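You operate a simulated robot arm through the tools that you are given. There is no shell and no other tool. Be economical: measure what you need, move in short steps, check, and stop when the job is done.

You run a simulated two-armed robot. Do the job below in one go: nothing can be reset, and whatever is moved stays where it is left.

## Task
Stick the blue tote's label on its lid, scan the label and set the lane knob by the card.
Fine: the label with the blue tote's code; scanner back in its cradle; the other labels stay. Set down upright: orange hand scanner.
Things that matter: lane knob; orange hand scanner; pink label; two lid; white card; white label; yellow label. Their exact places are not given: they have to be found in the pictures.

Only the result counts: the job must be done as asked and must still hold three seconds after the hand-in. Knocking over, shifting, dropping, spilling or breaking anything else fails it. Lids that push on must go on centred and level and be pressed home; caps that screw on are set level and turned clockwise until they are tight.

## Robot
Two 7-joint arms with two-finger parallel grippers on one trunk, on a base that drives. Base frame: it is fixed to the floor where the robot stands at the start and does not move with it; the origin is under the middle of the robot, x ahead of it, y to its left, z up. Lengths are in mm, angles in rad, forces in N, time in s.
The left shoulder is at the start at [50, 187, 1071], the right one opposite. With the tool pointing down near the work surface each hand reaches from about 100 to 640 mm from the robot's upright axis, wherever it stands, measured 20 degrees to its own side. Places, roughly: lane knob [600, 1100, 500]; orange hand scanner [1000, 1250, 1000]; two lid [600, -200, 500]; white card [750, 1500, 500]. Payload 3.43 kg a hand.
The tool frame of a hand sits at the grasp point between the pads (the TCP): z along the fingers, y along the line on which they close. The tips reach 30 mm beyond it. The gripper opens to 94 mm. The fingers are 28 mm wide and 10 mm thick; the gripper's body (50 by 96 mm) begins 55 mm behind the TCP.
Orientation is told as [roll, pitch, yaw] about the base's x, y, z axes, in that order, counted from this pose: with the fingers straight down and closing along the base's y, the tool's x points along the base's -x, its y along +y and its z along -z.

## Interface
- The arms move only by the tool send_rows. It takes "left_deltas", "right_deltas" or both (then of equal length, played together; a hand with none holds still); each is a list of rows, each an object (a shift or turn left out is 0, a gripper value left out holds the last) with "offset": the shift along the tool's x, y, z in units of 30 mm (1.0 is 30 mm), a list of three; "delta_rot": the turn, a rotation vector about the tool's x, y, z in units of 5 degrees (1.0 is 5 degrees), a list of three; "grip": the finger opening in mm, from 0 to 94. In form: [{"offset": [tx, ty, tz], "delta_rot": [rx, ry, rz], "grip": grip}, ...]. A call has 1 to 10 rows; each row shifts and turns the commanded pose from where the row before left it, along the tool's axes as they then stand. A call with a number of a shift or a turn outside -1 to 1 is refused whole. Each row takes 0.2 s and may step no farther than 50 mm and 0.15 rad from the row before; otherwise, or with a gripper value out of range, the whole call is refused. Where a pose cannot be reached the arm comes as near as it can. A force on the tool above 40 N (or 10 N above the force at the start of the call, whichever is more), or a blocked arm, ends the call early, and 0.2 s more pass. The fingers move at their own pace (about 153 mm/s each) and stop on an object; they squeeze with about 35 N. The grip force told is the motor's: it shows also when the fingers shut on nothing. Time passes only in rows, and 0.2 s behind the last, so rows that do not move let the fingers close. The reply holds the time, the measured pose of the TCP, the force on the tool along the base axes, the opening and the grip force, in the units named above and with some noise, with the torque about the TCP (base axes, N m) and any sound that the robot's microphone picked up, and new pictures: "pictures" is both (left out), scene, wrist or none (wrist: the cameras of the hands that moved).
- Cameras (640 x 400 px; columns grow to the right, rows downward): "scene" is now at [144.6, -33.4, 1270.8]; the picture's right is [-0.32, -0.95, 0.00], its down [-0.27, 0.09, -0.96] and it looks along [0.91, -0.31, -0.28] (base axes); focal length 214 px, centre (320, 200). "left" rides on the left gripper at [76, -14, -102] in its tool frame; the picture's right is [0.18, 0.98, 0.00], its down [-0.75, 0.14, -0.64] and it looks along [-0.63, 0.12, 0.77] (tool axes); focal length 243 px, centre (320, 200). "right" rides on the right gripper at [76, 14, -102] in its tool frame; the picture's right is [-0.18, 0.98, 0.00], its down [-0.75, -0.14, -0.64] and it looks along [-0.63, -0.12, 0.77] (tool axes); focal length 243 px, centre (320, 200).
- lift_body(by): slides the trunk up (or, below 0, down) by that many mm; the arms and the scene camera ride with it, the base frame stays. It gives what a move gives, with no picture.
- steer(legs): drives the robot by 1 to 6 legs, each [ahead, left, turn to the left] in mm, mm and rad, along the robot's own axes; the way and the turn of a leg run together, so that a leg with both is an arc; at most 1500 mm and 3.142 rad a leg. The arms and the cameras ride along, it lands a little off, and it stops where it bumps. It gives what a move gives, and a new picture of the scene camera.
- aim_head(pan, tilt): turns the head with the scene camera to pan (to the left, within 1.396 rad either way) and tilt (down, from -0.506 to 1.204), counted from straight ahead of the robot. It gives what a move gives, and a new picture of the scene camera.
- point_at(camera, pixels): for up to 12 pixels [column, row] of the newest picture of that camera ("zoom" is the newest enlarged one), the place [x, y, z] in the base frame of the surface seen there, good to about 2 mm, but the place of the scene camera against the robot may be out by one fixed shift of up to 12 mm in any direction. No time passes.
- zoom(camera, box): a new picture of the part [left, top, right, bottom] of that camera's present view, enlarged. No time passes.
- close_job(): hands the job in; it is judged then, once.

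Work in short steps. Measure before you move; look again where a grasp or a placing could have gone wrong, and mend it. You have 80 turns and 260 pictures in all, those below and enlarged ones among them. Open the grippers and draw the arms clear of the work before you hand the job in, unless the task says otherwise; then end with one line.

The tools are called after ">>>" as a command line: name --argument value ..., lists and objects as JSON in quotes. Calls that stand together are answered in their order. send_rows: Moves the arms, as the interface text tells. Its arguments: {"type":"object","properties":{"left_deltas":{"type":"array"},"right_deltas":{"type":"array"},"pictures":{"type":"string","enum":["both","scene","wrist","none"]}},"required":[]} The other tools are called the same way: lift_body (by) slides the trunk up or down; steer (legs) drives the base; aim_head (pan, tilt) turns the head that bears the scene camera; point_at (camera, pixels) gives the place of the surface under pixels of a picture; zoom (camera, box) takes an enlarged picture of a part of a camera's view; close_job () hands the job in.

At the start:

```text
clock: 0.0
left_tool_pos: [341.5, -5.1, 1273.8]
left_tcp_rot: [-0.003, 0.0, 0.002]
left_force: [0.0, -0.5, -0.1]
left_torque: [0.0, 0.01, 0.03]
left_gripper_width: 94.0
left_finger_force: 0.0
right_tool_pos: [330.1, -342.1, 1211.9]
right_tcp_rot: [0.0, 0.0, 0.001]
right_force: [-0.3, 0.5, 1.2]
right_torque: [0.03, 0.0, 0.0]
right_gripper_width: 94.0
right_finger_force: 0.1
trunk travel left (down, up): [-287.0, 145.0]
robot x, y, heading: [0.3, 0.3, -0.001]
head pan, tilt: [-0.328, 0.286]
```

scene: 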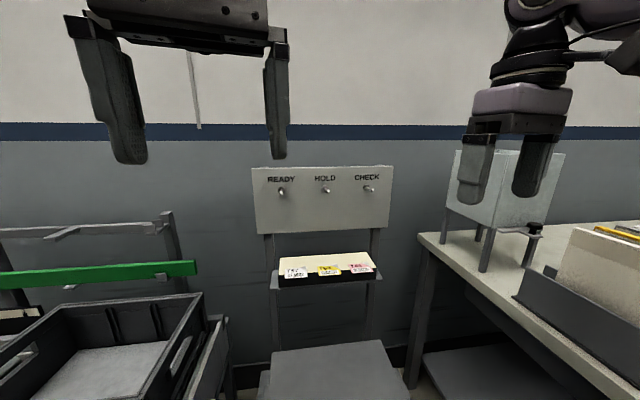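
right: 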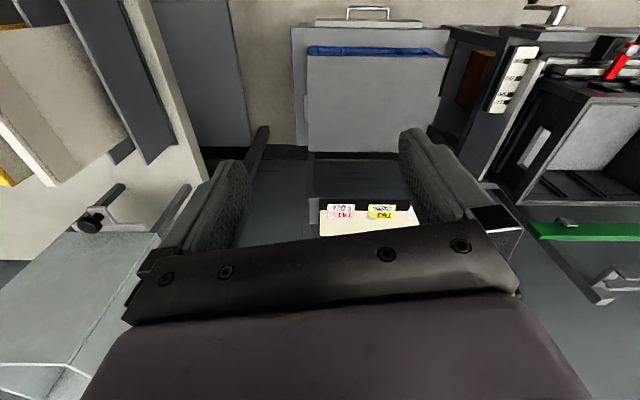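
left: 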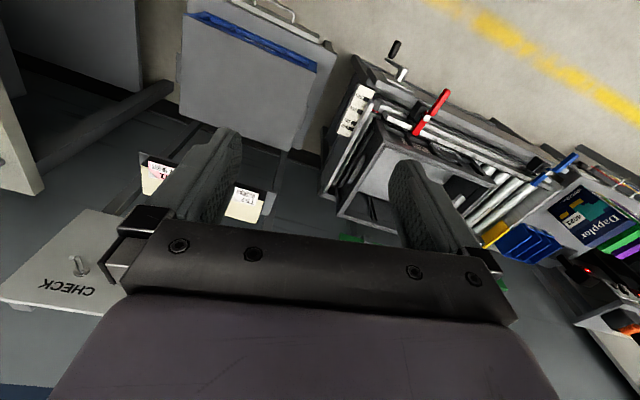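

The scene shows a label stand ahead with READY/HOLD/CHECK panel; the blue tote seems to be to the left. I'll look around with the head first.

>>> aim_head --pan 0.0 --tilt 0.7

>>> aim_head --pan 0.9 --tilt 0.45

>>> aim_head --pan -0.9 --tilt 0.6

```text
clock: 0.9
left_tool_pos: [340.4, -4.6, 1274.4]
left_tcp_rot: [-0.001, 0.0, 0.003]
left_force: [0.3, -0.4, 0.2]
left_torque: [0.0, -0.05, -0.02]
left_gripper_width: 94.0
left_finger_force: 0.1
right_tool_pos: [330.4, -342.4, 1210.8]
right_tcp_rot: [0.0, 0.0, 0.0]
right_force: [-0.2, -0.7, -0.5]
right_torque: [0.02, 0.0, -0.02]
right_gripper_width: 94.1
right_finger_force: 0.1
trunk travel left (down, up): [-287.0, 145.0]
robot x, y, heading: [3.4, -0.2, -0.001]
head pan, tilt: [0.0, 0.7]
```

scene: 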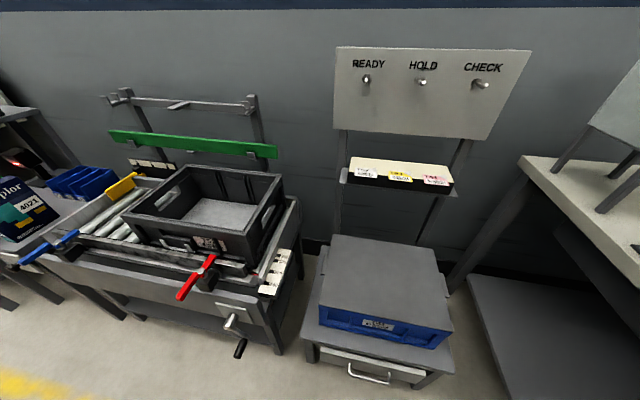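

```text
clock: 2.1
left_tool_pos: [341.2, -5.5, 1275.2]
left_tcp_rot: [-0.002, 0.0, 0.002]
left_force: [-0.8, -0.3, -0.2]
left_torque: [-0.01, 0.0, 0.01]
left_gripper_width: 93.8
left_finger_force: 0.1
right_tool_pos: [330.6, -341.8, 1211.3]
right_tcp_rot: [0.001, 0.001, 0.0]
right_force: [-0.2, -0.3, 0.2]
right_torque: [-0.02, -0.02, -0.04]
right_gripper_width: 94.0
right_finger_force: 0.1
trunk travel left (down, up): [-287.0, 145.0]
robot x, y, heading: [2.7, 1.5, 0.001]
head pan, tilt: [0.901, 0.45]
```

scene: 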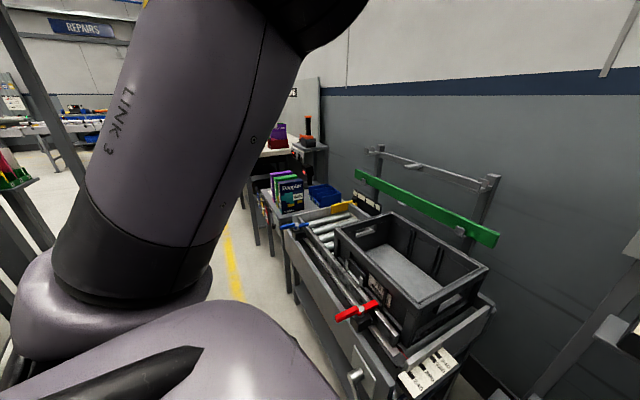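

```text
clock: 3.9
left_tool_pos: [341.4, -4.5, 1273.0]
left_tcp_rot: [-0.001, 0.0, 0.001]
left_force: [-0.7, 0.8, -0.1]
left_torque: [0.0, 0.02, -0.01]
left_gripper_width: 94.1
left_finger_force: 0.1
right_tool_pos: [331.1, -342.2, 1211.2]
right_tcp_rot: [0.0, 0.0, 0.001]
right_force: [-0.1, 0.3, 0.0]
right_torque: [0.02, -0.01, 0.01]
right_gripper_width: 93.7
right_finger_force: 0.0
trunk travel left (down, up): [-287.0, 145.0]
robot x, y, heading: [-1.5, 1.0, -0.001]
head pan, tilt: [-0.901, 0.6]
```

scene: 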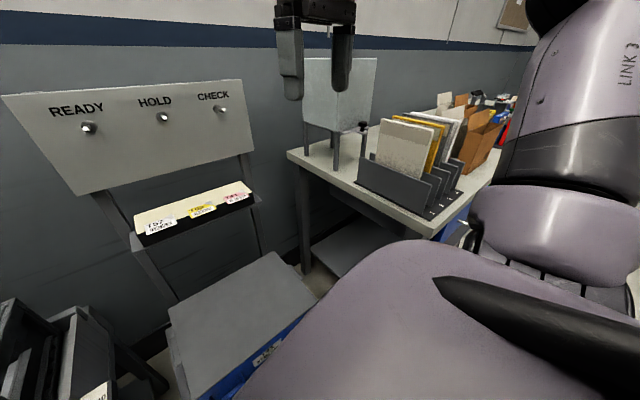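

The blue tote with grey lid sits under the label strip. I'll look straight at it and enlarge the code and labels.

>>> aim_head --pan -0.2 --tilt 0.75

>>> zoom --camera "scene" --box '[250, 120, 450, 245]'

>>> zoom --camera "scene" --box '[220, 240, 400, 352]'

```text
clock: 5.0
left_tool_pos: [342.0, -4.4, 1274.4]
left_tcp_rot: [-0.001, 0.0, 0.003]
left_force: [-0.1, -0.2, 0.4]
left_torque: [0.02, -0.04, 0.03]
left_gripper_width: 94.1
left_finger_force: 0.0
right_tool_pos: [330.9, -341.4, 1210.3]
right_tcp_rot: [0.0, 0.0, 0.0]
right_force: [-0.5, -0.4, -0.3]
right_torque: [-0.02, -0.02, 0.01]
right_gripper_width: 93.9
right_finger_force: 0.0
trunk travel left (down, up): [-287.0, 145.0]
robot x, y, heading: [-2.8, 1.9, -0.002]
head pan, tilt: [-0.201, 0.75]
```

scene: 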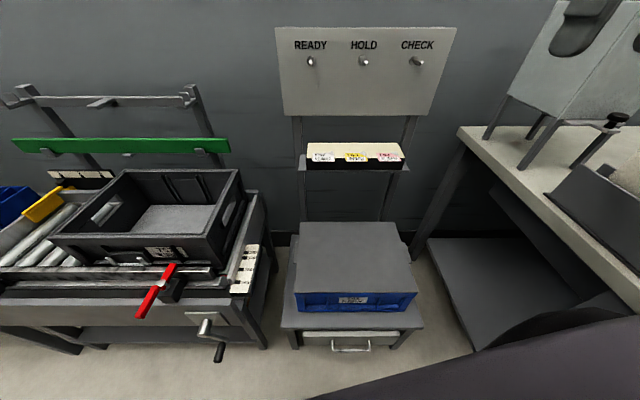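

```text
3.20 times, centred on (350, 182) of scene
```

zoom: 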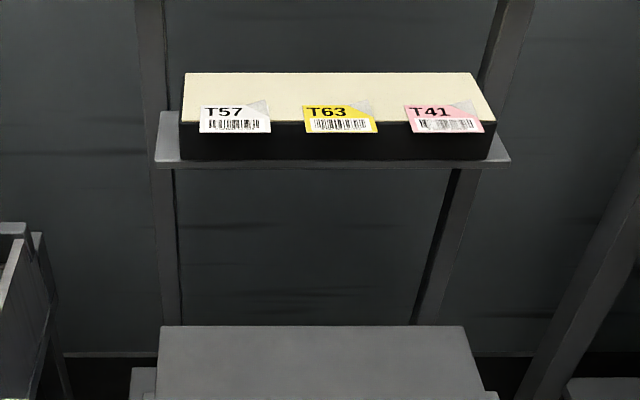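

```text
3.56 times, centred on (310, 296) of scene
```

zoom: 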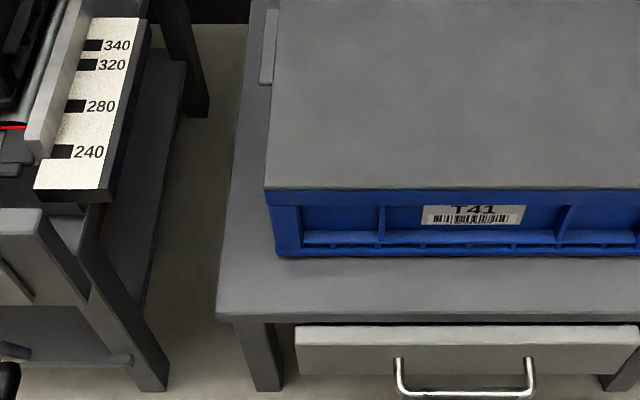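

Blue tote is T41, the pink label. Measuring label, tray and lid.

>>> point_at --camera "scene" --pixels '[[380, 154], [400, 154], [381, 160], [401, 161], [390, 158], [355, 157], [322, 157], [303, 222], [402, 222], [295, 291], [417, 291], [355, 255]]'

>>> zoom --camera "scene" --box '[300, 135, 412, 205]'

>>> zoom --camera "scene" --box '[270, 205, 430, 305]'

```text
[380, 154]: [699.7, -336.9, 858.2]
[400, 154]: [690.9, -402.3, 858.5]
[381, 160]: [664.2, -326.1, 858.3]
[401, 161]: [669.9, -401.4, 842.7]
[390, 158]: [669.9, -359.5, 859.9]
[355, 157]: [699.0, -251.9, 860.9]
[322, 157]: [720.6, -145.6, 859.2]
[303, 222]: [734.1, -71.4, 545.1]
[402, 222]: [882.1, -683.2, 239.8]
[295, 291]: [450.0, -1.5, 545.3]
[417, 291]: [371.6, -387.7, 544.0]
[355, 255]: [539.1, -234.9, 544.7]
```

```text
5.71 times, centred on (356, 170) of scene
```

zoom: 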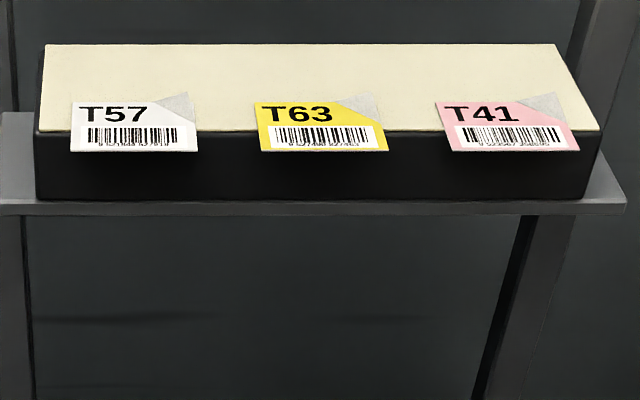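

```text
4.00 times, centred on (350, 255) of scene
```

zoom: 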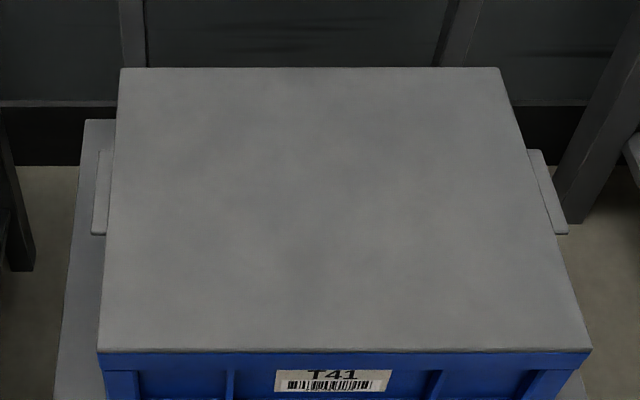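

Labels overhang the block's front edge. Measuring precisely in an enlarged view of the pink label.

>>> zoom --camera "scene" --box '[366, 142, 414, 172]'

>>> point_at --camera "zoom" --pixels '[[140, 118], [200, 130], [180, 215], [300, 215], [420, 210], [150, 130], [380, 180], [100, 150], [100, 185], [100, 250], [40, 160], [560, 340]]'

```text
13.33 times, centred on (390, 157) of scene
```

zoom: 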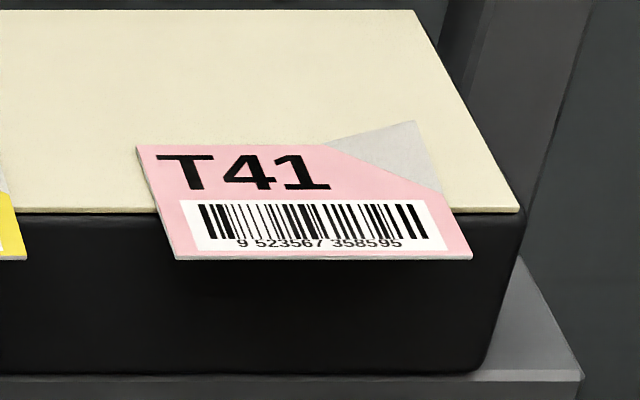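

```text
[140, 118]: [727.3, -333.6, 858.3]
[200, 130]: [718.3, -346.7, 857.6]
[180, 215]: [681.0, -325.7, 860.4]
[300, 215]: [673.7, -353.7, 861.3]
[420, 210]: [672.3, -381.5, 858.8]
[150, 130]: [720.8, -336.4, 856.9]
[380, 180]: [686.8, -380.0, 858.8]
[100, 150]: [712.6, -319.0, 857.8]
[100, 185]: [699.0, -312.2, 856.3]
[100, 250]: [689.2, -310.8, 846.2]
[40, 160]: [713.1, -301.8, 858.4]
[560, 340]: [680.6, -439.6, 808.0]
```

The stand is turned about -0.21 rad; label ~75 mm wide. I'll look down to find how far the base can drive toward the stand.

>>> point_at --camera "zoom" --pixels '[[141, 149], [180, 254], [466, 254], [330, 147], [400, 130], [430, 180], [10, 204], [510, 207]]'

>>> aim_head --pan -0.2 --tilt 1.2

```text
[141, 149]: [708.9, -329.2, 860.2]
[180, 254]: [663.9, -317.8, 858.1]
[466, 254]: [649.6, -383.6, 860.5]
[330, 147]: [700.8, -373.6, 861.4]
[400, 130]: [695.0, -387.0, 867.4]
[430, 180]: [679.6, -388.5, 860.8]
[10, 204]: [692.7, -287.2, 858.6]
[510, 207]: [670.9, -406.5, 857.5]
```

```text
clock: 5.8
left_tool_pos: [342.0, -4.2, 1274.3]
left_tcp_rot: [-0.001, -0.002, 0.002]
left_force: [-0.3, -0.2, 0.2]
left_torque: [-0.02, 0.0, -0.03]
left_gripper_width: 94.1
left_finger_force: 0.1
right_tool_pos: [330.3, -342.2, 1212.2]
right_tcp_rot: [0.0, 0.0, 0.001]
right_force: [-0.4, 0.8, 0.0]
right_torque: [-0.01, -0.02, 0.0]
right_gripper_width: 93.9
right_finger_force: 0.1
trunk travel left (down, up): [-287.0, 145.0]
robot x, y, heading: [-1.5, 0.7, 0.005]
head pan, tilt: [-0.201, 1.201]
```

scene: 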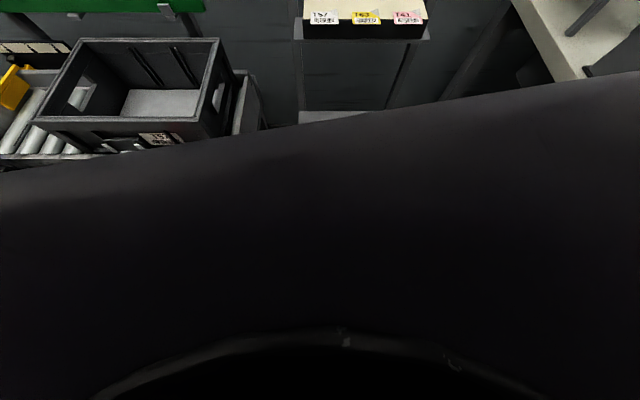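

The label is ~68×46 mm with a raised grey corner at back right. Next I re-aim to measure the stand's front edge.

>>> aim_head --pan -0.2 --tilt 0.75

>>> point_at --camera "scene" --pixels '[[283, 325], [421, 325], [350, 350], [350, 322], [218, 355], [310, 170], [345, 310]]'

```text
clock: 6.8
left_tool_pos: [341.9, -4.1, 1274.0]
left_tcp_rot: [-0.001, 0.0, 0.002]
left_force: [0.2, -0.6, 0.5]
left_torque: [0.0, 0.01, 0.01]
left_gripper_width: 93.8
left_finger_force: 0.0
right_tool_pos: [330.2, -341.4, 1211.8]
right_tcp_rot: [-0.001, 0.001, 0.0]
right_force: [-0.5, 0.7, 0.7]
right_torque: [0.02, 0.01, 0.01]
right_gripper_width: 93.8
right_finger_force: 0.0
trunk travel left (down, up): [-287.0, 145.0]
robot x, y, heading: [-1.0, -0.7, -0.0]
head pan, tilt: [-0.201, 0.75]
```

scene: 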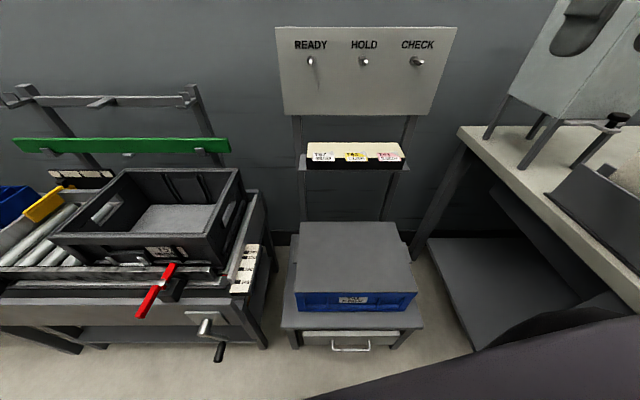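

```text
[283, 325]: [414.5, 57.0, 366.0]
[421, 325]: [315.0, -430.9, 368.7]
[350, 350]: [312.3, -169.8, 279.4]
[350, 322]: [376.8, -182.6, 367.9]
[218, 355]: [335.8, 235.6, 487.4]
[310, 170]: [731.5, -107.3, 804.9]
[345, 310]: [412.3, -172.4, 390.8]
```

The label lies 767 mm away, the drawer handle at x≈312, so driving ahead is risky. Turning left in place brings the right shoulder nearer; I do so.

>>> steer --legs '[[0, 0, 0.3]]'

>>> aim_head --pan -0.6 --tilt 0.65

```text
clock: 8.1
left_tool_pos: [327.4, 97.9, 1273.9]
left_tcp_rot: [-0.001, 0.001, 0.304]
left_force: [0.2, 0.1, 0.4]
left_torque: [0.0, -0.03, 0.0]
left_gripper_width: 93.8
left_finger_force: 0.1
right_tool_pos: [417.7, -227.2, 1211.9]
right_tcp_rot: [-0.002, -0.001, 0.303]
right_force: [0.1, -0.8, -1.0]
right_torque: [-0.04, -0.02, -0.01]
right_gripper_width: 93.7
right_finger_force: 0.0
trunk travel left (down, up): [-287.0, 145.0]
robot x, y, heading: [0.9, 4.0, 0.299]
head pan, tilt: [-0.201, 0.75]
```

scene: 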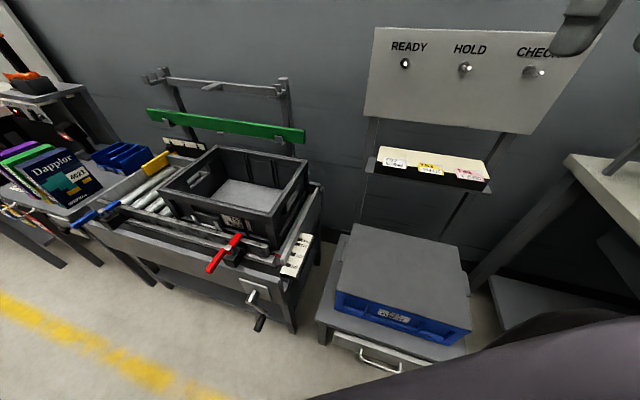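

```text
clock: 9.0
left_tool_pos: [328.7, 97.3, 1272.5]
left_tcp_rot: [-0.003, 0.0, 0.304]
left_force: [0.1, 0.1, 0.3]
left_torque: [0.0, 0.0, 0.02]
left_gripper_width: 94.3
left_finger_force: 0.1
right_tool_pos: [417.6, -228.1, 1212.1]
right_tcp_rot: [-0.001, 0.0, 0.301]
right_force: [-0.3, 0.9, 0.3]
right_torque: [-0.01, -0.04, -0.02]
right_gripper_width: 94.1
right_finger_force: 0.0
trunk travel left (down, up): [-287.0, 145.0]
robot x, y, heading: [-0.8, 0.6, 0.304]
head pan, tilt: [-0.6, 0.649]
```

scene: 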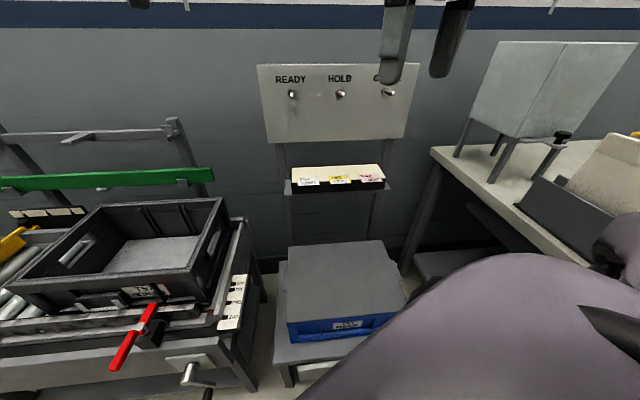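

Moving the right hand above and before the pink label, turning it to yaw -0.2 to line up with the label's long side.

>>> send_rows --right_deltas '[{"offset": [0, 0, 0.7], "delta_rot": [0, 0, 0.957]}, {"offset": [0, 0, 0.7], "delta_rot": [0, 0, 0.957]}, {"offset": [0, 0, 0.7], "delta_rot": [0, 0, 0.957]}, {"offset": [0, 0, 0.7], "delta_rot": [0, 0, 0.957]}, {"offset": [0, 0, 0.7], "delta_rot": [0, 0, 0.957]}, {"offset": [0, 0, 0.7], "delta_rot": [0, 0, 0.957]}, {"offset": [-1, -0.4, 0]}, {"offset": [-1, -0.4, 0]}, {"offset": [-1, -0.4, 0]}, {"offset": [-1, -0.4, 0]}]' --pictures "none"

>>> send_rows --right_deltas '[{"offset": [-0.9, -0.3, 0.5]}, {"offset": [-0.9, -0.3, 0.5]}, {"offset": [-0.9, -0.3, 0.5]}]'

```text
clock: 11.2
left_tool_pos: [327.4, 96.4, 1273.5]
left_tcp_rot: [-0.001, 0.001, 0.304]
left_force: [0.1, 0.0, -0.2]
left_torque: [-0.01, 0.04, 0.01]
left_gripper_width: 93.9
left_finger_force: 0.0
right_tool_pos: [527.6, -297.4, 1085.4]
right_tcp_rot: [-0.001, 0.002, -0.199]
right_force: [0.9, 0.7, 0.1]
right_torque: [0.01, 0.01, 0.01]
right_gripper_width: 93.9
right_finger_force: 0.0
trunk travel left (down, up): [-287.0, 145.0]
robot x, y, heading: [-0.5, -2.7, 0.302]
head pan, tilt: [-0.6, 0.649]
```

```text
clock: 12.0
left_tool_pos: [327.6, 97.0, 1273.6]
left_tcp_rot: [-0.003, -0.001, 0.304]
left_force: [0.0, -0.2, -0.1]
left_torque: [-0.01, 0.01, 0.02]
left_gripper_width: 93.7
left_finger_force: 0.0
right_tool_pos: [601.2, -341.1, 1040.6]
right_tcp_rot: [0.0, -0.001, -0.2]
right_force: [-0.1, 0.3, 0.0]
right_torque: [0.01, -0.01, 0.03]
right_gripper_width: 94.1
right_finger_force: 0.1
trunk travel left (down, up): [-287.0, 145.0]
robot x, y, heading: [-1.9, 0.8, 0.303]
head pan, tilt: [-0.6, 0.649]
```

scene: 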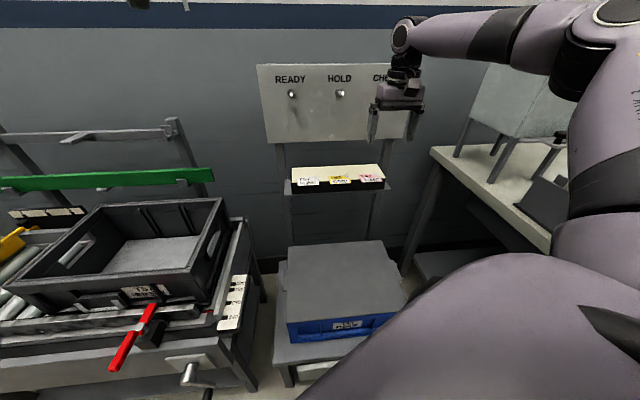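
right: 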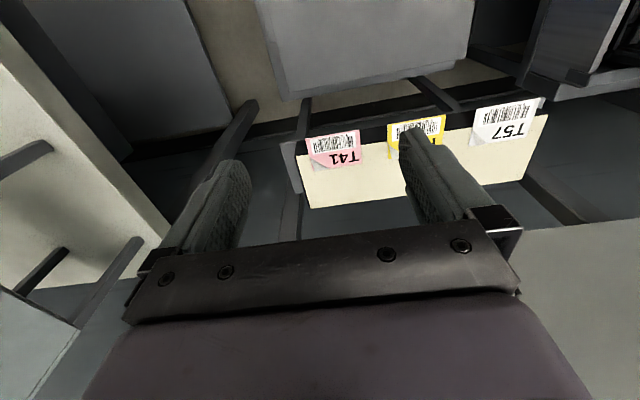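

The wrist view shows the pink label at about (333,150). Measuring its corners with the wrist camera.

>>> zoom --camera "right" --box '[285, 115, 405, 190]'

>>> point_at --camera "right" --pixels '[[307, 139], [358, 132], [359, 156], [335, 145], [313, 159], [304, 156], [299, 159], [365, 180], [380, 140], [390, 127]]'

```text
5.33 times, centred on (345, 152) of right
```

zoom: 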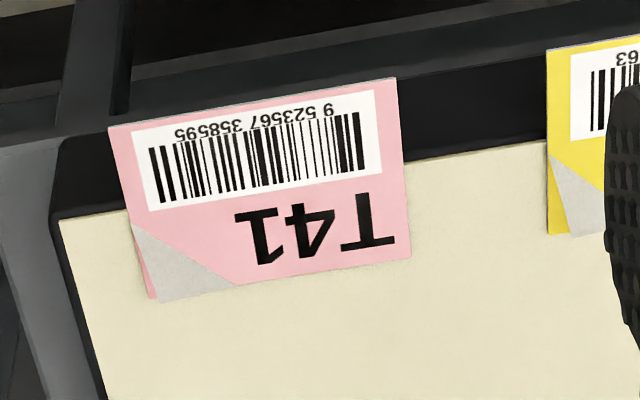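

```text
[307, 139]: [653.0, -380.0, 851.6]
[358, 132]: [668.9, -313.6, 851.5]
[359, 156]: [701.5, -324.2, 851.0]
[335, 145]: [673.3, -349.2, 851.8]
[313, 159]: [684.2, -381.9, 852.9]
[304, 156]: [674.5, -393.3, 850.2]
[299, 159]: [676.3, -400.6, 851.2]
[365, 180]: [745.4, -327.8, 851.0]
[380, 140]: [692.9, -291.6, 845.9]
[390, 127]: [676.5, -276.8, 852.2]
```

Refining with the enlarged picture's corners.

>>> point_at --camera "zoom" --pixels '[[113, 130], [393, 83], [406, 255], [158, 292], [132, 215], [400, 158], [64, 220], [545, 145], [553, 60], [552, 230], [250, 150], [480, 155]]'

```text
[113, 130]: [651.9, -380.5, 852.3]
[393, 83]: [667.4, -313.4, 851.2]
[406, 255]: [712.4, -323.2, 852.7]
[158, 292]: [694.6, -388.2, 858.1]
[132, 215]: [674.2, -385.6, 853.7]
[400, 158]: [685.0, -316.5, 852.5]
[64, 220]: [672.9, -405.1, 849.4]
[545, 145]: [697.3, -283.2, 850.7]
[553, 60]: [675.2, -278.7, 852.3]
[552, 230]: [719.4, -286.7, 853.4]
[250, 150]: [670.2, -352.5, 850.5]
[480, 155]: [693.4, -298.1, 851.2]
```

Label front mid is (660,-347), z≈852, yaw -0.22. Moving above the overhang with tips ~40 mm over it, then check.

>>> send_rows --right_deltas '[{"offset": [-0.53, 0.05, 0.8]}, {"offset": [-0.53, 0.05, 0.8]}, {"offset": [-0.53, 0.05, 0.8]}, {"offset": [-0.53, 0.04, 0.8]}, {"offset": [0, 0, 0.82], "delta_rot": [0, 0, 0.23]}]' --pictures "wrist"

>>> zoom --camera "scene" --box '[320, 120, 420, 200]'

```text
clock: 13.2
left_tool_pos: [327.9, 97.2, 1274.0]
left_tcp_rot: [-0.001, -0.001, 0.304]
left_force: [-0.1, -0.3, -0.3]
left_torque: [0.02, 0.0, 0.0]
left_gripper_width: 94.0
left_finger_force: 0.0
right_tool_pos: [662.9, -349.1, 918.1]
right_tcp_rot: [0.0, 0.001, -0.222]
right_force: [-0.6, 0.1, -0.5]
right_torque: [0.02, 0.02, 0.01]
right_gripper_width: 93.8
right_finger_force: 0.1
trunk travel left (down, up): [-287.0, 145.0]
robot x, y, heading: [1.6, 1.1, 0.299]
head pan, tilt: [-0.6, 0.649]
```

right: 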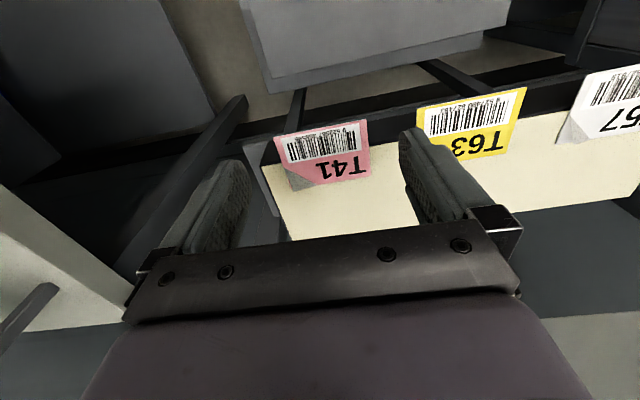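

```text
5.00 times, centred on (370, 160) of scene
```

zoom: 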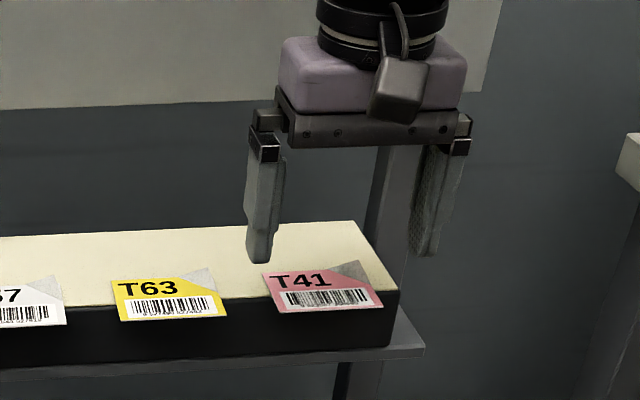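

Aligned. Lowering 30 mm and checking closeness to the block.

>>> send_rows --right_deltas '[{"offset": [0, 0, 0.5]}, {"offset": [0, 0, 0.5]}, {"offset": [-0.05, 0.03, 0]}]' --pictures "wrist"

>>> zoom --camera "scene" --box '[330, 140, 410, 200]'

```text
clock: 14.0
left_tool_pos: [327.0, 97.1, 1273.8]
left_tcp_rot: [-0.002, 0.0, 0.305]
left_force: [0.3, 1.1, 0.3]
left_torque: [0.02, -0.05, 0.01]
left_gripper_width: 94.0
left_finger_force: 0.1
right_tool_pos: [664.7, -347.8, 889.2]
right_tcp_rot: [-0.001, -0.001, -0.221]
right_force: [-0.3, 0.8, -0.1]
right_torque: [0.02, -0.01, 0.0]
right_gripper_width: 94.0
right_finger_force: 0.1
trunk travel left (down, up): [-287.0, 145.0]
robot x, y, heading: [-1.9, 1.1, 0.305]
head pan, tilt: [-0.6, 0.649]
```

right: 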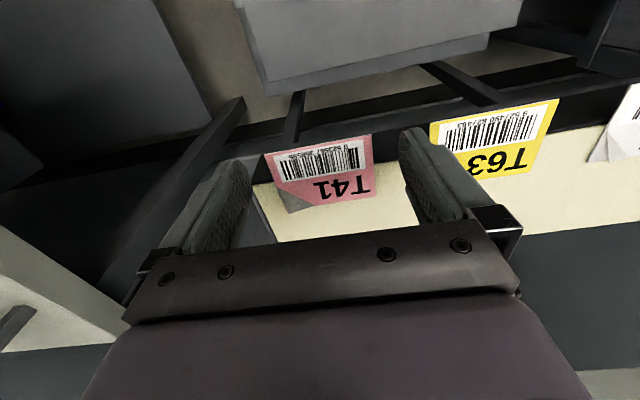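

```text
6.67 times, centred on (370, 170) of scene
```

zoom: 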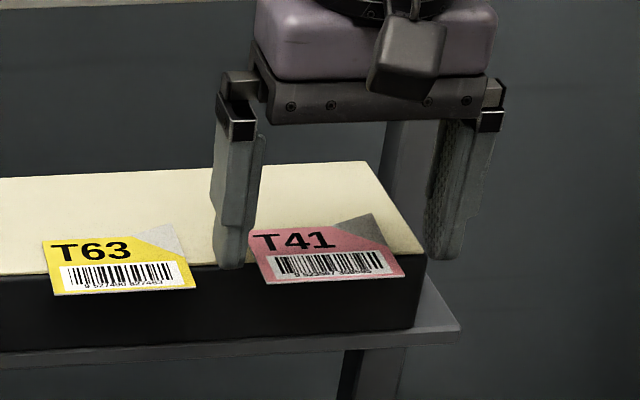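

I check finger tip against label in the same picture, to see the fore-aft and height relation.

>>> zoom --camera "scene" --box '[350, 160, 398, 190]'

>>> point_at --camera "zoom" --pixels '[[80, 150], [130, 150], [100, 170], [100, 200], [130, 190], [480, 100], [480, 170], [460, 195], [195, 210], [170, 130], [400, 200], [60, 210]]'

```text
13.33 times, centred on (374, 175) of scene
```

zoom: 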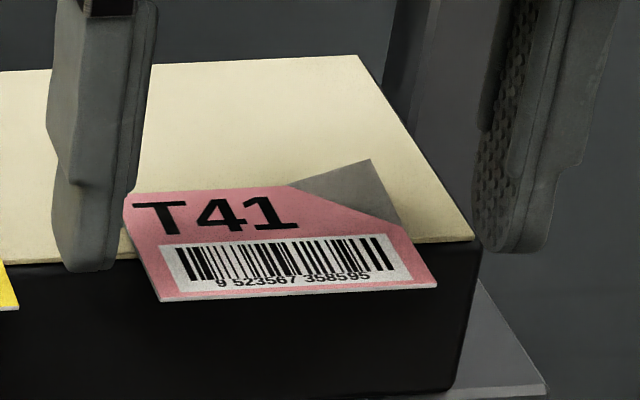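

```text
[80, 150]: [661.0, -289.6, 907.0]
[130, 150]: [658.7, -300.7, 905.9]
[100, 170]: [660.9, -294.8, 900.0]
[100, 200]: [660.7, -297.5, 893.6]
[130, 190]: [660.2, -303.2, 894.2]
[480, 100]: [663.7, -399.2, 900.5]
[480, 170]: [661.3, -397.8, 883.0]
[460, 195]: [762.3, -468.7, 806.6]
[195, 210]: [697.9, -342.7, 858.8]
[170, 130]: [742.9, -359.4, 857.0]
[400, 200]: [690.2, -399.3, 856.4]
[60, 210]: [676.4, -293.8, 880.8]
```

Picture geometry suggests the tips are still ~16 mm above the label, so I lower 12 mm and look again.

>>> send_rows --right_deltas '[{"offset": [0, 0, 0.4]}]' --pictures "wrist"

>>> zoom --camera "scene" --box '[350, 160, 398, 190]'

>>> zoom --camera "right" --box '[180, 110, 500, 310]'

```text
clock: 14.4
left_tool_pos: [328.2, 97.0, 1273.3]
left_tcp_rot: [-0.002, 0.001, 0.303]
left_force: [-0.3, 0.2, 0.0]
left_torque: [0.0, -0.01, 0.01]
left_gripper_width: 93.9
left_finger_force: 0.0
right_tool_pos: [664.4, -346.6, 878.0]
right_tcp_rot: [0.0, 0.0, -0.221]
right_force: [0.0, 1.1, 0.6]
right_torque: [0.03, 0.0, 0.02]
right_gripper_width: 94.2
right_finger_force: 0.1
trunk travel left (down, up): [-287.0, 145.0]
robot x, y, heading: [-0.2, 2.0, 0.302]
head pan, tilt: [-0.6, 0.649]
```

right: 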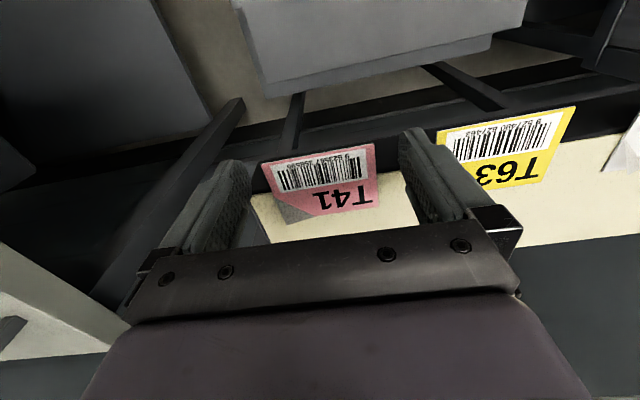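

```text
13.33 times, centred on (374, 175) of scene
```

zoom: 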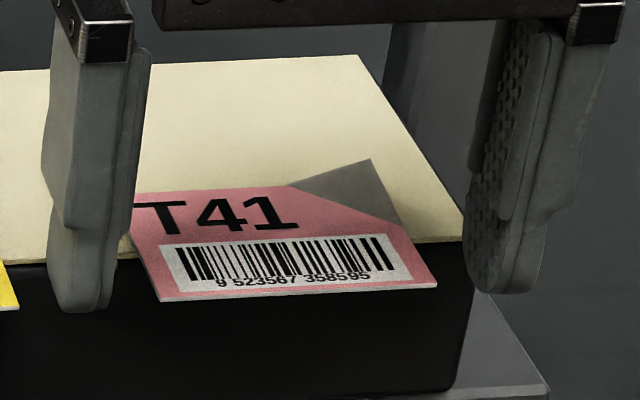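

```text
2.00 times, centred on (340, 210) of right
```

zoom: 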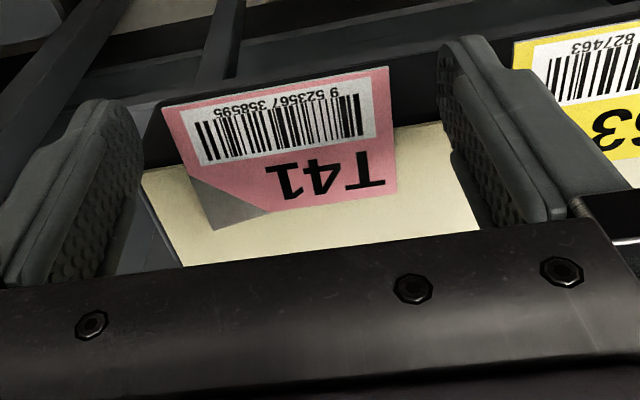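

Tips now about 3 mm above the label. Lowering 6 mm more, then closing onto the label's short sides.

>>> send_rows --right_deltas '[{"offset": [0, 0, 0.2]}, {"grip": 76}, {"grip": 76}]' --pictures "wrist"

>>> zoom --camera "right" --box '[180, 110, 500, 310]'

>>> zoom --camera "scene" --box '[350, 160, 398, 190]'

```text
clock: 15.2
left_tool_pos: [328.5, 98.0, 1273.1]
left_tcp_rot: [-0.002, 0.002, 0.304]
left_force: [0.5, 0.7, -0.7]
left_torque: [0.01, 0.03, -0.02]
left_gripper_width: 93.7
left_finger_force: 0.1
right_tool_pos: [665.1, -347.2, 871.8]
right_tcp_rot: [-0.001, -0.001, -0.22]
right_force: [0.2, -1.0, 0.2]
right_torque: [0.04, 0.04, 0.03]
right_gripper_width: 76.0
right_finger_force: 0.2
trunk travel left (down, up): [-287.0, 145.0]
robot x, y, heading: [-2.4, -0.4, 0.303]
head pan, tilt: [-0.6, 0.649]
```

right: 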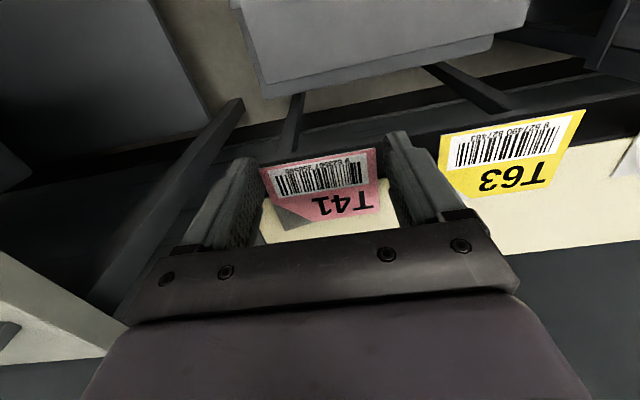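

```text
2.00 times, centred on (340, 210) of right
```

zoom: 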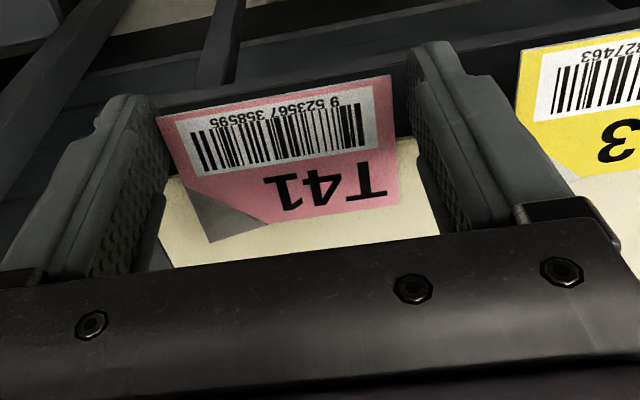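

```text
13.33 times, centred on (374, 175) of scene
```

zoom: 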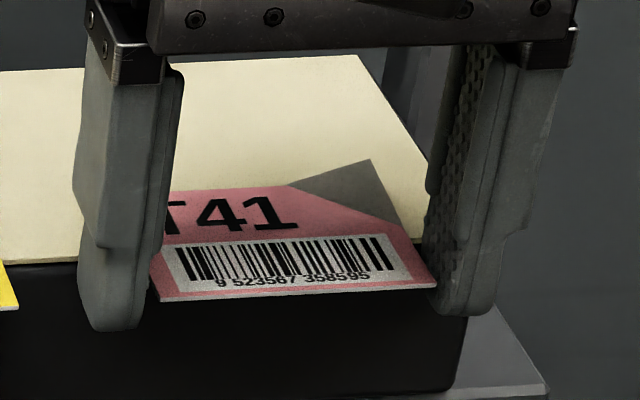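

Fingers straddle the label edges. Lowering 2 mm and closing.

>>> send_rows --right_deltas '[{"offset": [0, 0, 0.07]}, {"grip": 62}, {"grip": 62}, {}]' --pictures "wrist"

>>> zoom --camera "right" --box '[180, 110, 500, 310]'

>>> zoom --camera "scene" --box '[350, 160, 398, 190]'

```text
clock: 16.2
left_tool_pos: [327.6, 97.1, 1273.9]
left_tcp_rot: [-0.002, 0.0, 0.303]
left_force: [-0.7, -1.3, 0.3]
left_torque: [-0.02, 0.03, 0.0]
left_gripper_width: 94.0
left_finger_force: 0.0
right_tool_pos: [664.6, -347.4, 870.4]
right_tcp_rot: [0.001, 0.0, -0.221]
right_force: [-0.4, 0.2, 0.0]
right_torque: [-0.01, -0.03, -0.01]
right_gripper_width: 66.3
right_finger_force: 35.2
trunk travel left (down, up): [-287.0, 145.0]
robot x, y, heading: [-1.3, 1.4, 0.304]
head pan, tilt: [-0.6, 0.649]
```

right: 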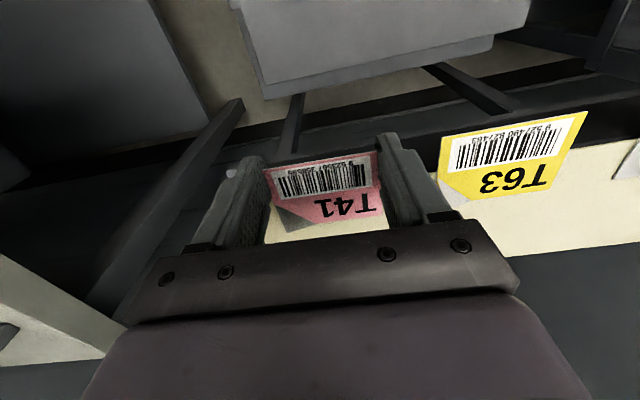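

```text
2.00 times, centred on (340, 210) of right
```

zoom: 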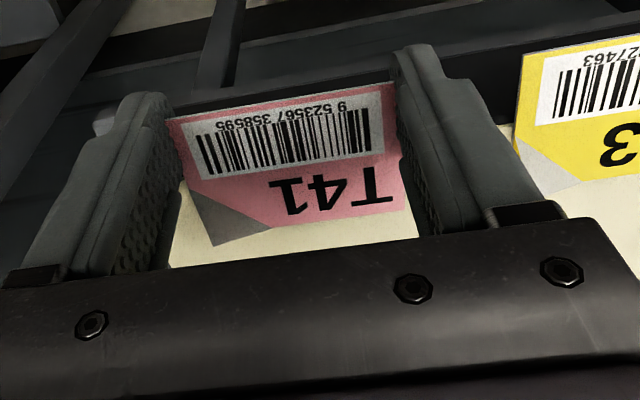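

```text
13.33 times, centred on (374, 175) of scene
```

zoom: 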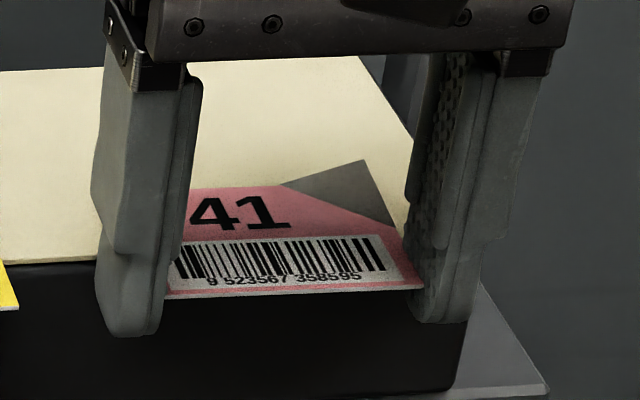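

Held at 66 mm width, 35 N. Lifting straight up 60 mm and checking.

>>> send_rows --right_deltas '[{"offset": [0, 0, -0.3]}, {"offset": [0, 0, -0.7]}, {"offset": [0, 0, -1]}]' --pictures "both"

>>> zoom --camera "scene" --box '[330, 130, 410, 180]'

>>> zoom --camera "right" --box '[180, 110, 500, 310]'

```text
clock: 17.0
left_tool_pos: [327.0, 96.5, 1273.4]
left_tcp_rot: [-0.002, -0.002, 0.304]
left_force: [-0.2, 0.0, -0.1]
left_torque: [0.02, -0.01, 0.02]
left_gripper_width: 94.1
left_finger_force: 0.0
right_tool_pos: [664.6, -348.3, 930.2]
right_tcp_rot: [0.0, -0.001, -0.22]
right_force: [-0.3, -0.6, 0.1]
right_torque: [0.0, 0.01, -0.01]
right_gripper_width: 66.4
right_finger_force: 34.9
trunk travel left (down, up): [-287.0, 145.0]
robot x, y, heading: [-1.1, 3.2, 0.307]
head pan, tilt: [-0.6, 0.649]
```

scene: 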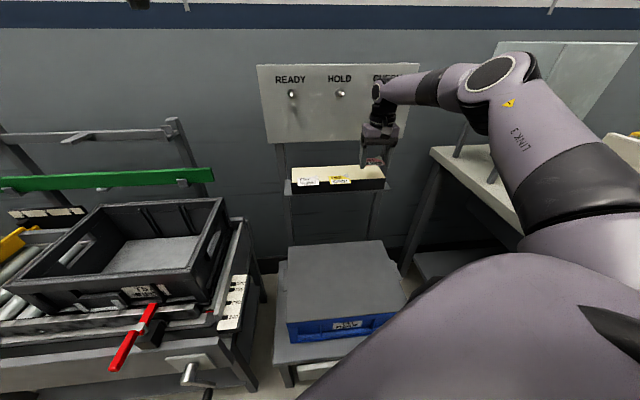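
right: 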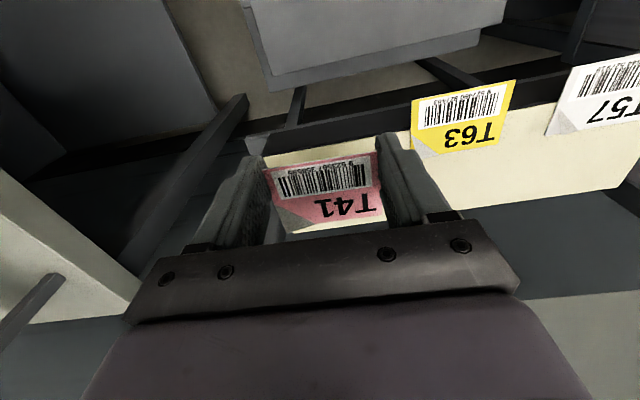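

```text
8.00 times, centred on (370, 155) of scene
```

zoom: 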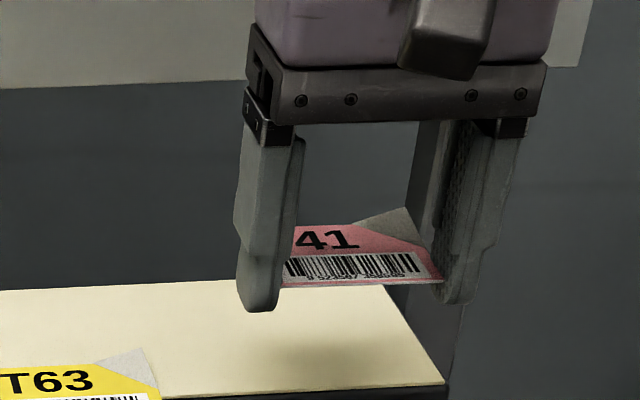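

```text
2.00 times, centred on (340, 210) of right
```

zoom: 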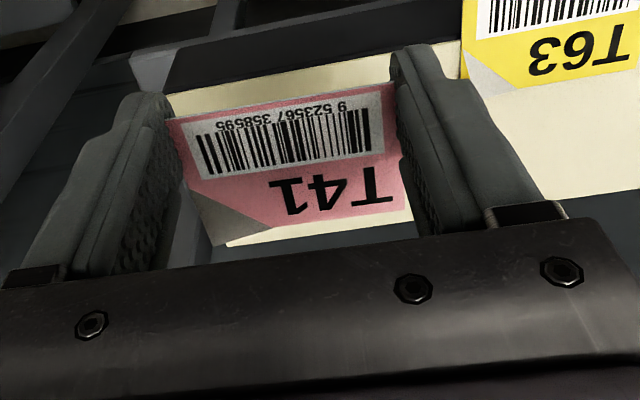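

Label held level. Measuring label relative to TCP and the lid with the wrist camera.

>>> point_at --camera "right" --pixels '[[320, 180], [350, 205], [300, 185], [300, 30], [420, 20], [480, 20], [272, 88]]'

>>> send_rows --right_deltas '[{"offset": [1, 0, -0.3]}, {"offset": [1, 0.3, 0]}, {"offset": [1, 0.6, 0]}, {"offset": [1, 0.6, 0]}, {"offset": [0.8, 0.6, 0]}, {"offset": [0, 0.6, 0.8]}, {"offset": [0, 0.6, 0.8]}, {"offset": [0, 0.5, 0.8]}]'

```text
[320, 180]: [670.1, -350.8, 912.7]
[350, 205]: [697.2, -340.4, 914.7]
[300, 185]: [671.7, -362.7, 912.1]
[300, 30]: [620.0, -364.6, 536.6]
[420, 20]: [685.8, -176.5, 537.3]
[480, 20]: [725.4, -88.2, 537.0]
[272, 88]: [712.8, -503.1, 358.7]
```

```text
clock: 18.8
left_tool_pos: [327.5, 97.4, 1274.0]
left_tcp_rot: [0.002, -0.001, 0.305]
left_force: [-0.4, 0.4, 0.4]
left_torque: [0.03, -0.01, 0.0]
left_gripper_width: 94.0
left_finger_force: 0.0
right_tool_pos: [550.0, -202.2, 866.6]
right_tcp_rot: [0.0, 0.0, -0.22]
right_force: [-0.2, -0.4, 0.5]
right_torque: [0.03, 0.02, -0.04]
right_gripper_width: 67.0
right_finger_force: 35.6
trunk travel left (down, up): [-287.0, 145.0]
robot x, y, heading: [2.0, 2.3, 0.3]
head pan, tilt: [-0.6, 0.649]
```

scene: 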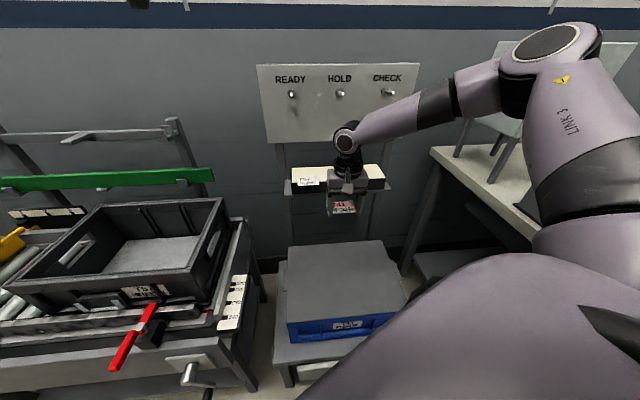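
right: 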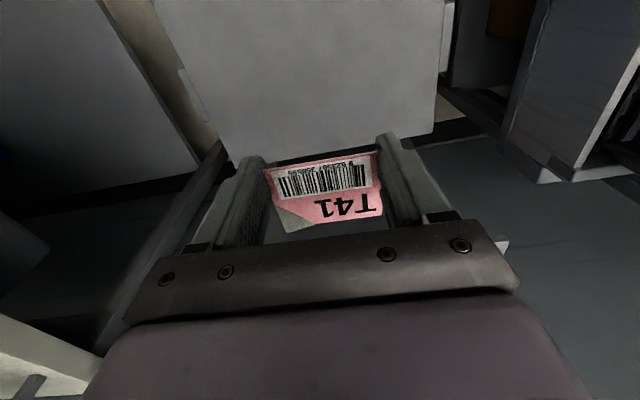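

The label sits ~18 mm below the TCP (≈10 mm above tips). Lid top is z≈537, centre ≈(557,-221). Lowering the trunk to bring the hand down.

>>> lift_body --by -170

>>> send_rows --right_deltas '[{"offset": [0.18, -0.45, 0]}, {"offset": [0, 0, 0.7]}, {"offset": [0, 0, 0.7]}]' --pictures "both"

```text
clock: 20.7
left_tool_pos: [327.7, 97.3, 1102.7]
left_tcp_rot: [-0.002, 0.0, 0.304]
left_force: [-0.2, 0.2, 0.3]
left_torque: [-0.02, -0.02, 0.0]
left_gripper_width: 94.1
left_finger_force: 0.0
right_tool_pos: [549.7, -202.5, 697.1]
right_tcp_rot: [0.001, 0.0, -0.219]
right_force: [0.4, 0.6, 0.8]
right_torque: [0.03, 0.03, -0.01]
right_gripper_width: 66.3
right_finger_force: 34.4
trunk travel left (down, up): [-117.0, 315.0]
robot x, y, heading: [0.9, 1.1, 0.304]
head pan, tilt: [-0.6, 0.649]
```

```text
clock: 21.5
left_tool_pos: [327.3, 97.6, 1103.0]
left_tcp_rot: [-0.003, -0.001, 0.304]
left_force: [0.6, -0.3, 0.3]
left_torque: [0.01, 0.01, 0.02]
left_gripper_width: 94.3
left_finger_force: 0.1
right_tool_pos: [541.0, -215.5, 654.6]
right_tcp_rot: [0.0, -0.001, -0.219]
right_force: [0.4, 0.6, 0.3]
right_torque: [0.01, -0.02, -0.03]
right_gripper_width: 66.5
right_finger_force: 34.6
trunk travel left (down, up): [-117.0, 315.0]
robot x, y, heading: [-1.9, -2.7, 0.307]
head pan, tilt: [-0.6, 0.649]
```

scene: 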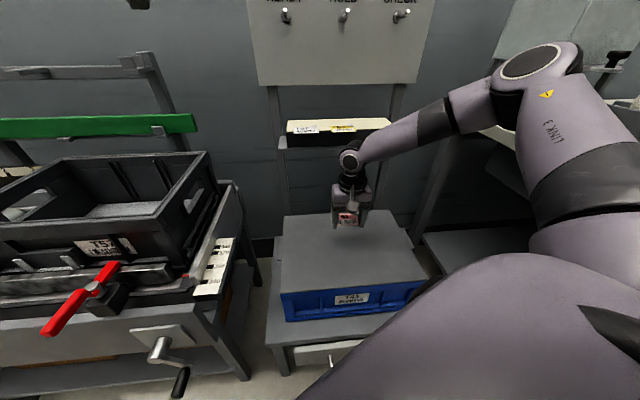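
right: 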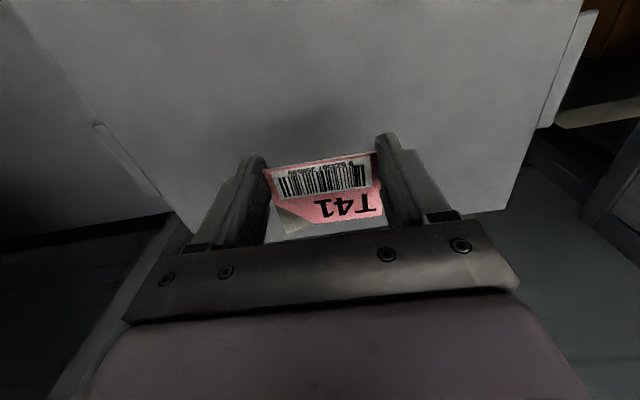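

Over the lid. Lowering ~80 mm, then creeping down to contact.

>>> send_rows --right_deltas '[{"offset": [0, 0, 0.9]}, {"offset": [0, 0, 0.9]}, {"offset": [0, 0, 0.7]}]' --pictures "none"

>>> send_rows --right_deltas '[{"offset": [0, 0, 0.1]}, {"offset": [0, 0, 0.1]}]' --pictures "wrist"

>>> zoom --camera "scene" --box '[310, 190, 390, 250]'

```text
clock: 22.3
left_tool_pos: [327.4, 96.9, 1103.3]
left_tcp_rot: [-0.001, 0.0, 0.304]
left_force: [0.1, 0.5, -0.2]
left_torque: [0.01, -0.03, 0.02]
left_gripper_width: 93.9
left_finger_force: 0.0
right_tool_pos: [539.7, -217.6, 580.2]
right_tcp_rot: [-0.001, 0.0, -0.22]
right_force: [0.2, 0.0, 0.3]
right_torque: [0.01, 0.0, -0.03]
right_gripper_width: 66.4
right_finger_force: 35.2
trunk travel left (down, up): [-117.0, 315.0]
robot x, y, heading: [1.1, 2.9, 0.301]
head pan, tilt: [-0.6, 0.649]
```

```text
clock: 22.9
left_tool_pos: [328.5, 96.2, 1103.9]
left_tcp_rot: [-0.003, -0.001, 0.304]
left_force: [-0.2, 0.0, 0.2]
left_torque: [-0.01, 0.02, 0.0]
left_gripper_width: 94.0
left_finger_force: 0.1
right_tool_pos: [539.4, -216.8, 573.9]
right_tcp_rot: [0.0, 0.0, -0.219]
right_force: [-0.2, 0.1, -0.9]
right_torque: [0.02, 0.0, 0.03]
right_gripper_width: 66.3
right_finger_force: 34.6
trunk travel left (down, up): [-117.0, 315.0]
robot x, y, heading: [-0.6, -1.4, 0.303]
head pan, tilt: [-0.6, 0.649]
```

right: 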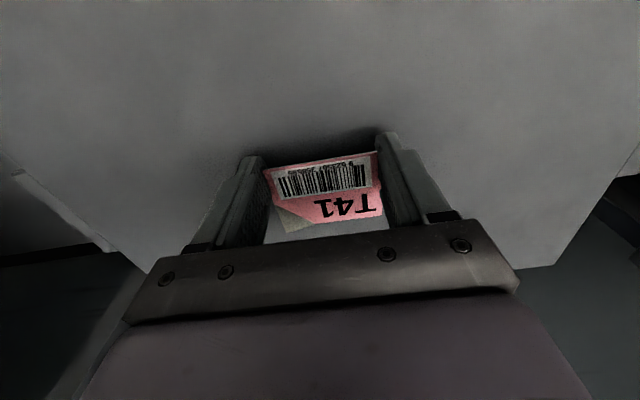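

```text
6.67 times, centred on (350, 220) of scene
```

zoom: 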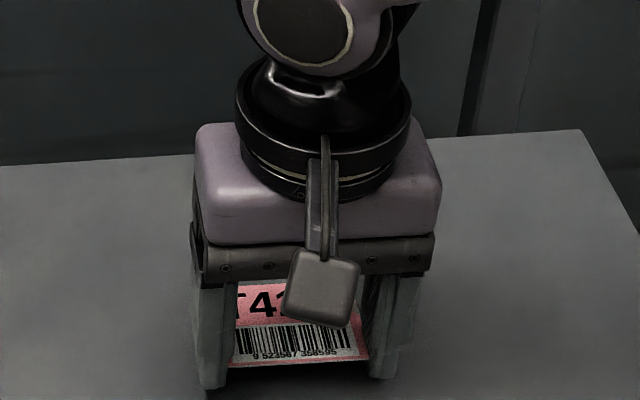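

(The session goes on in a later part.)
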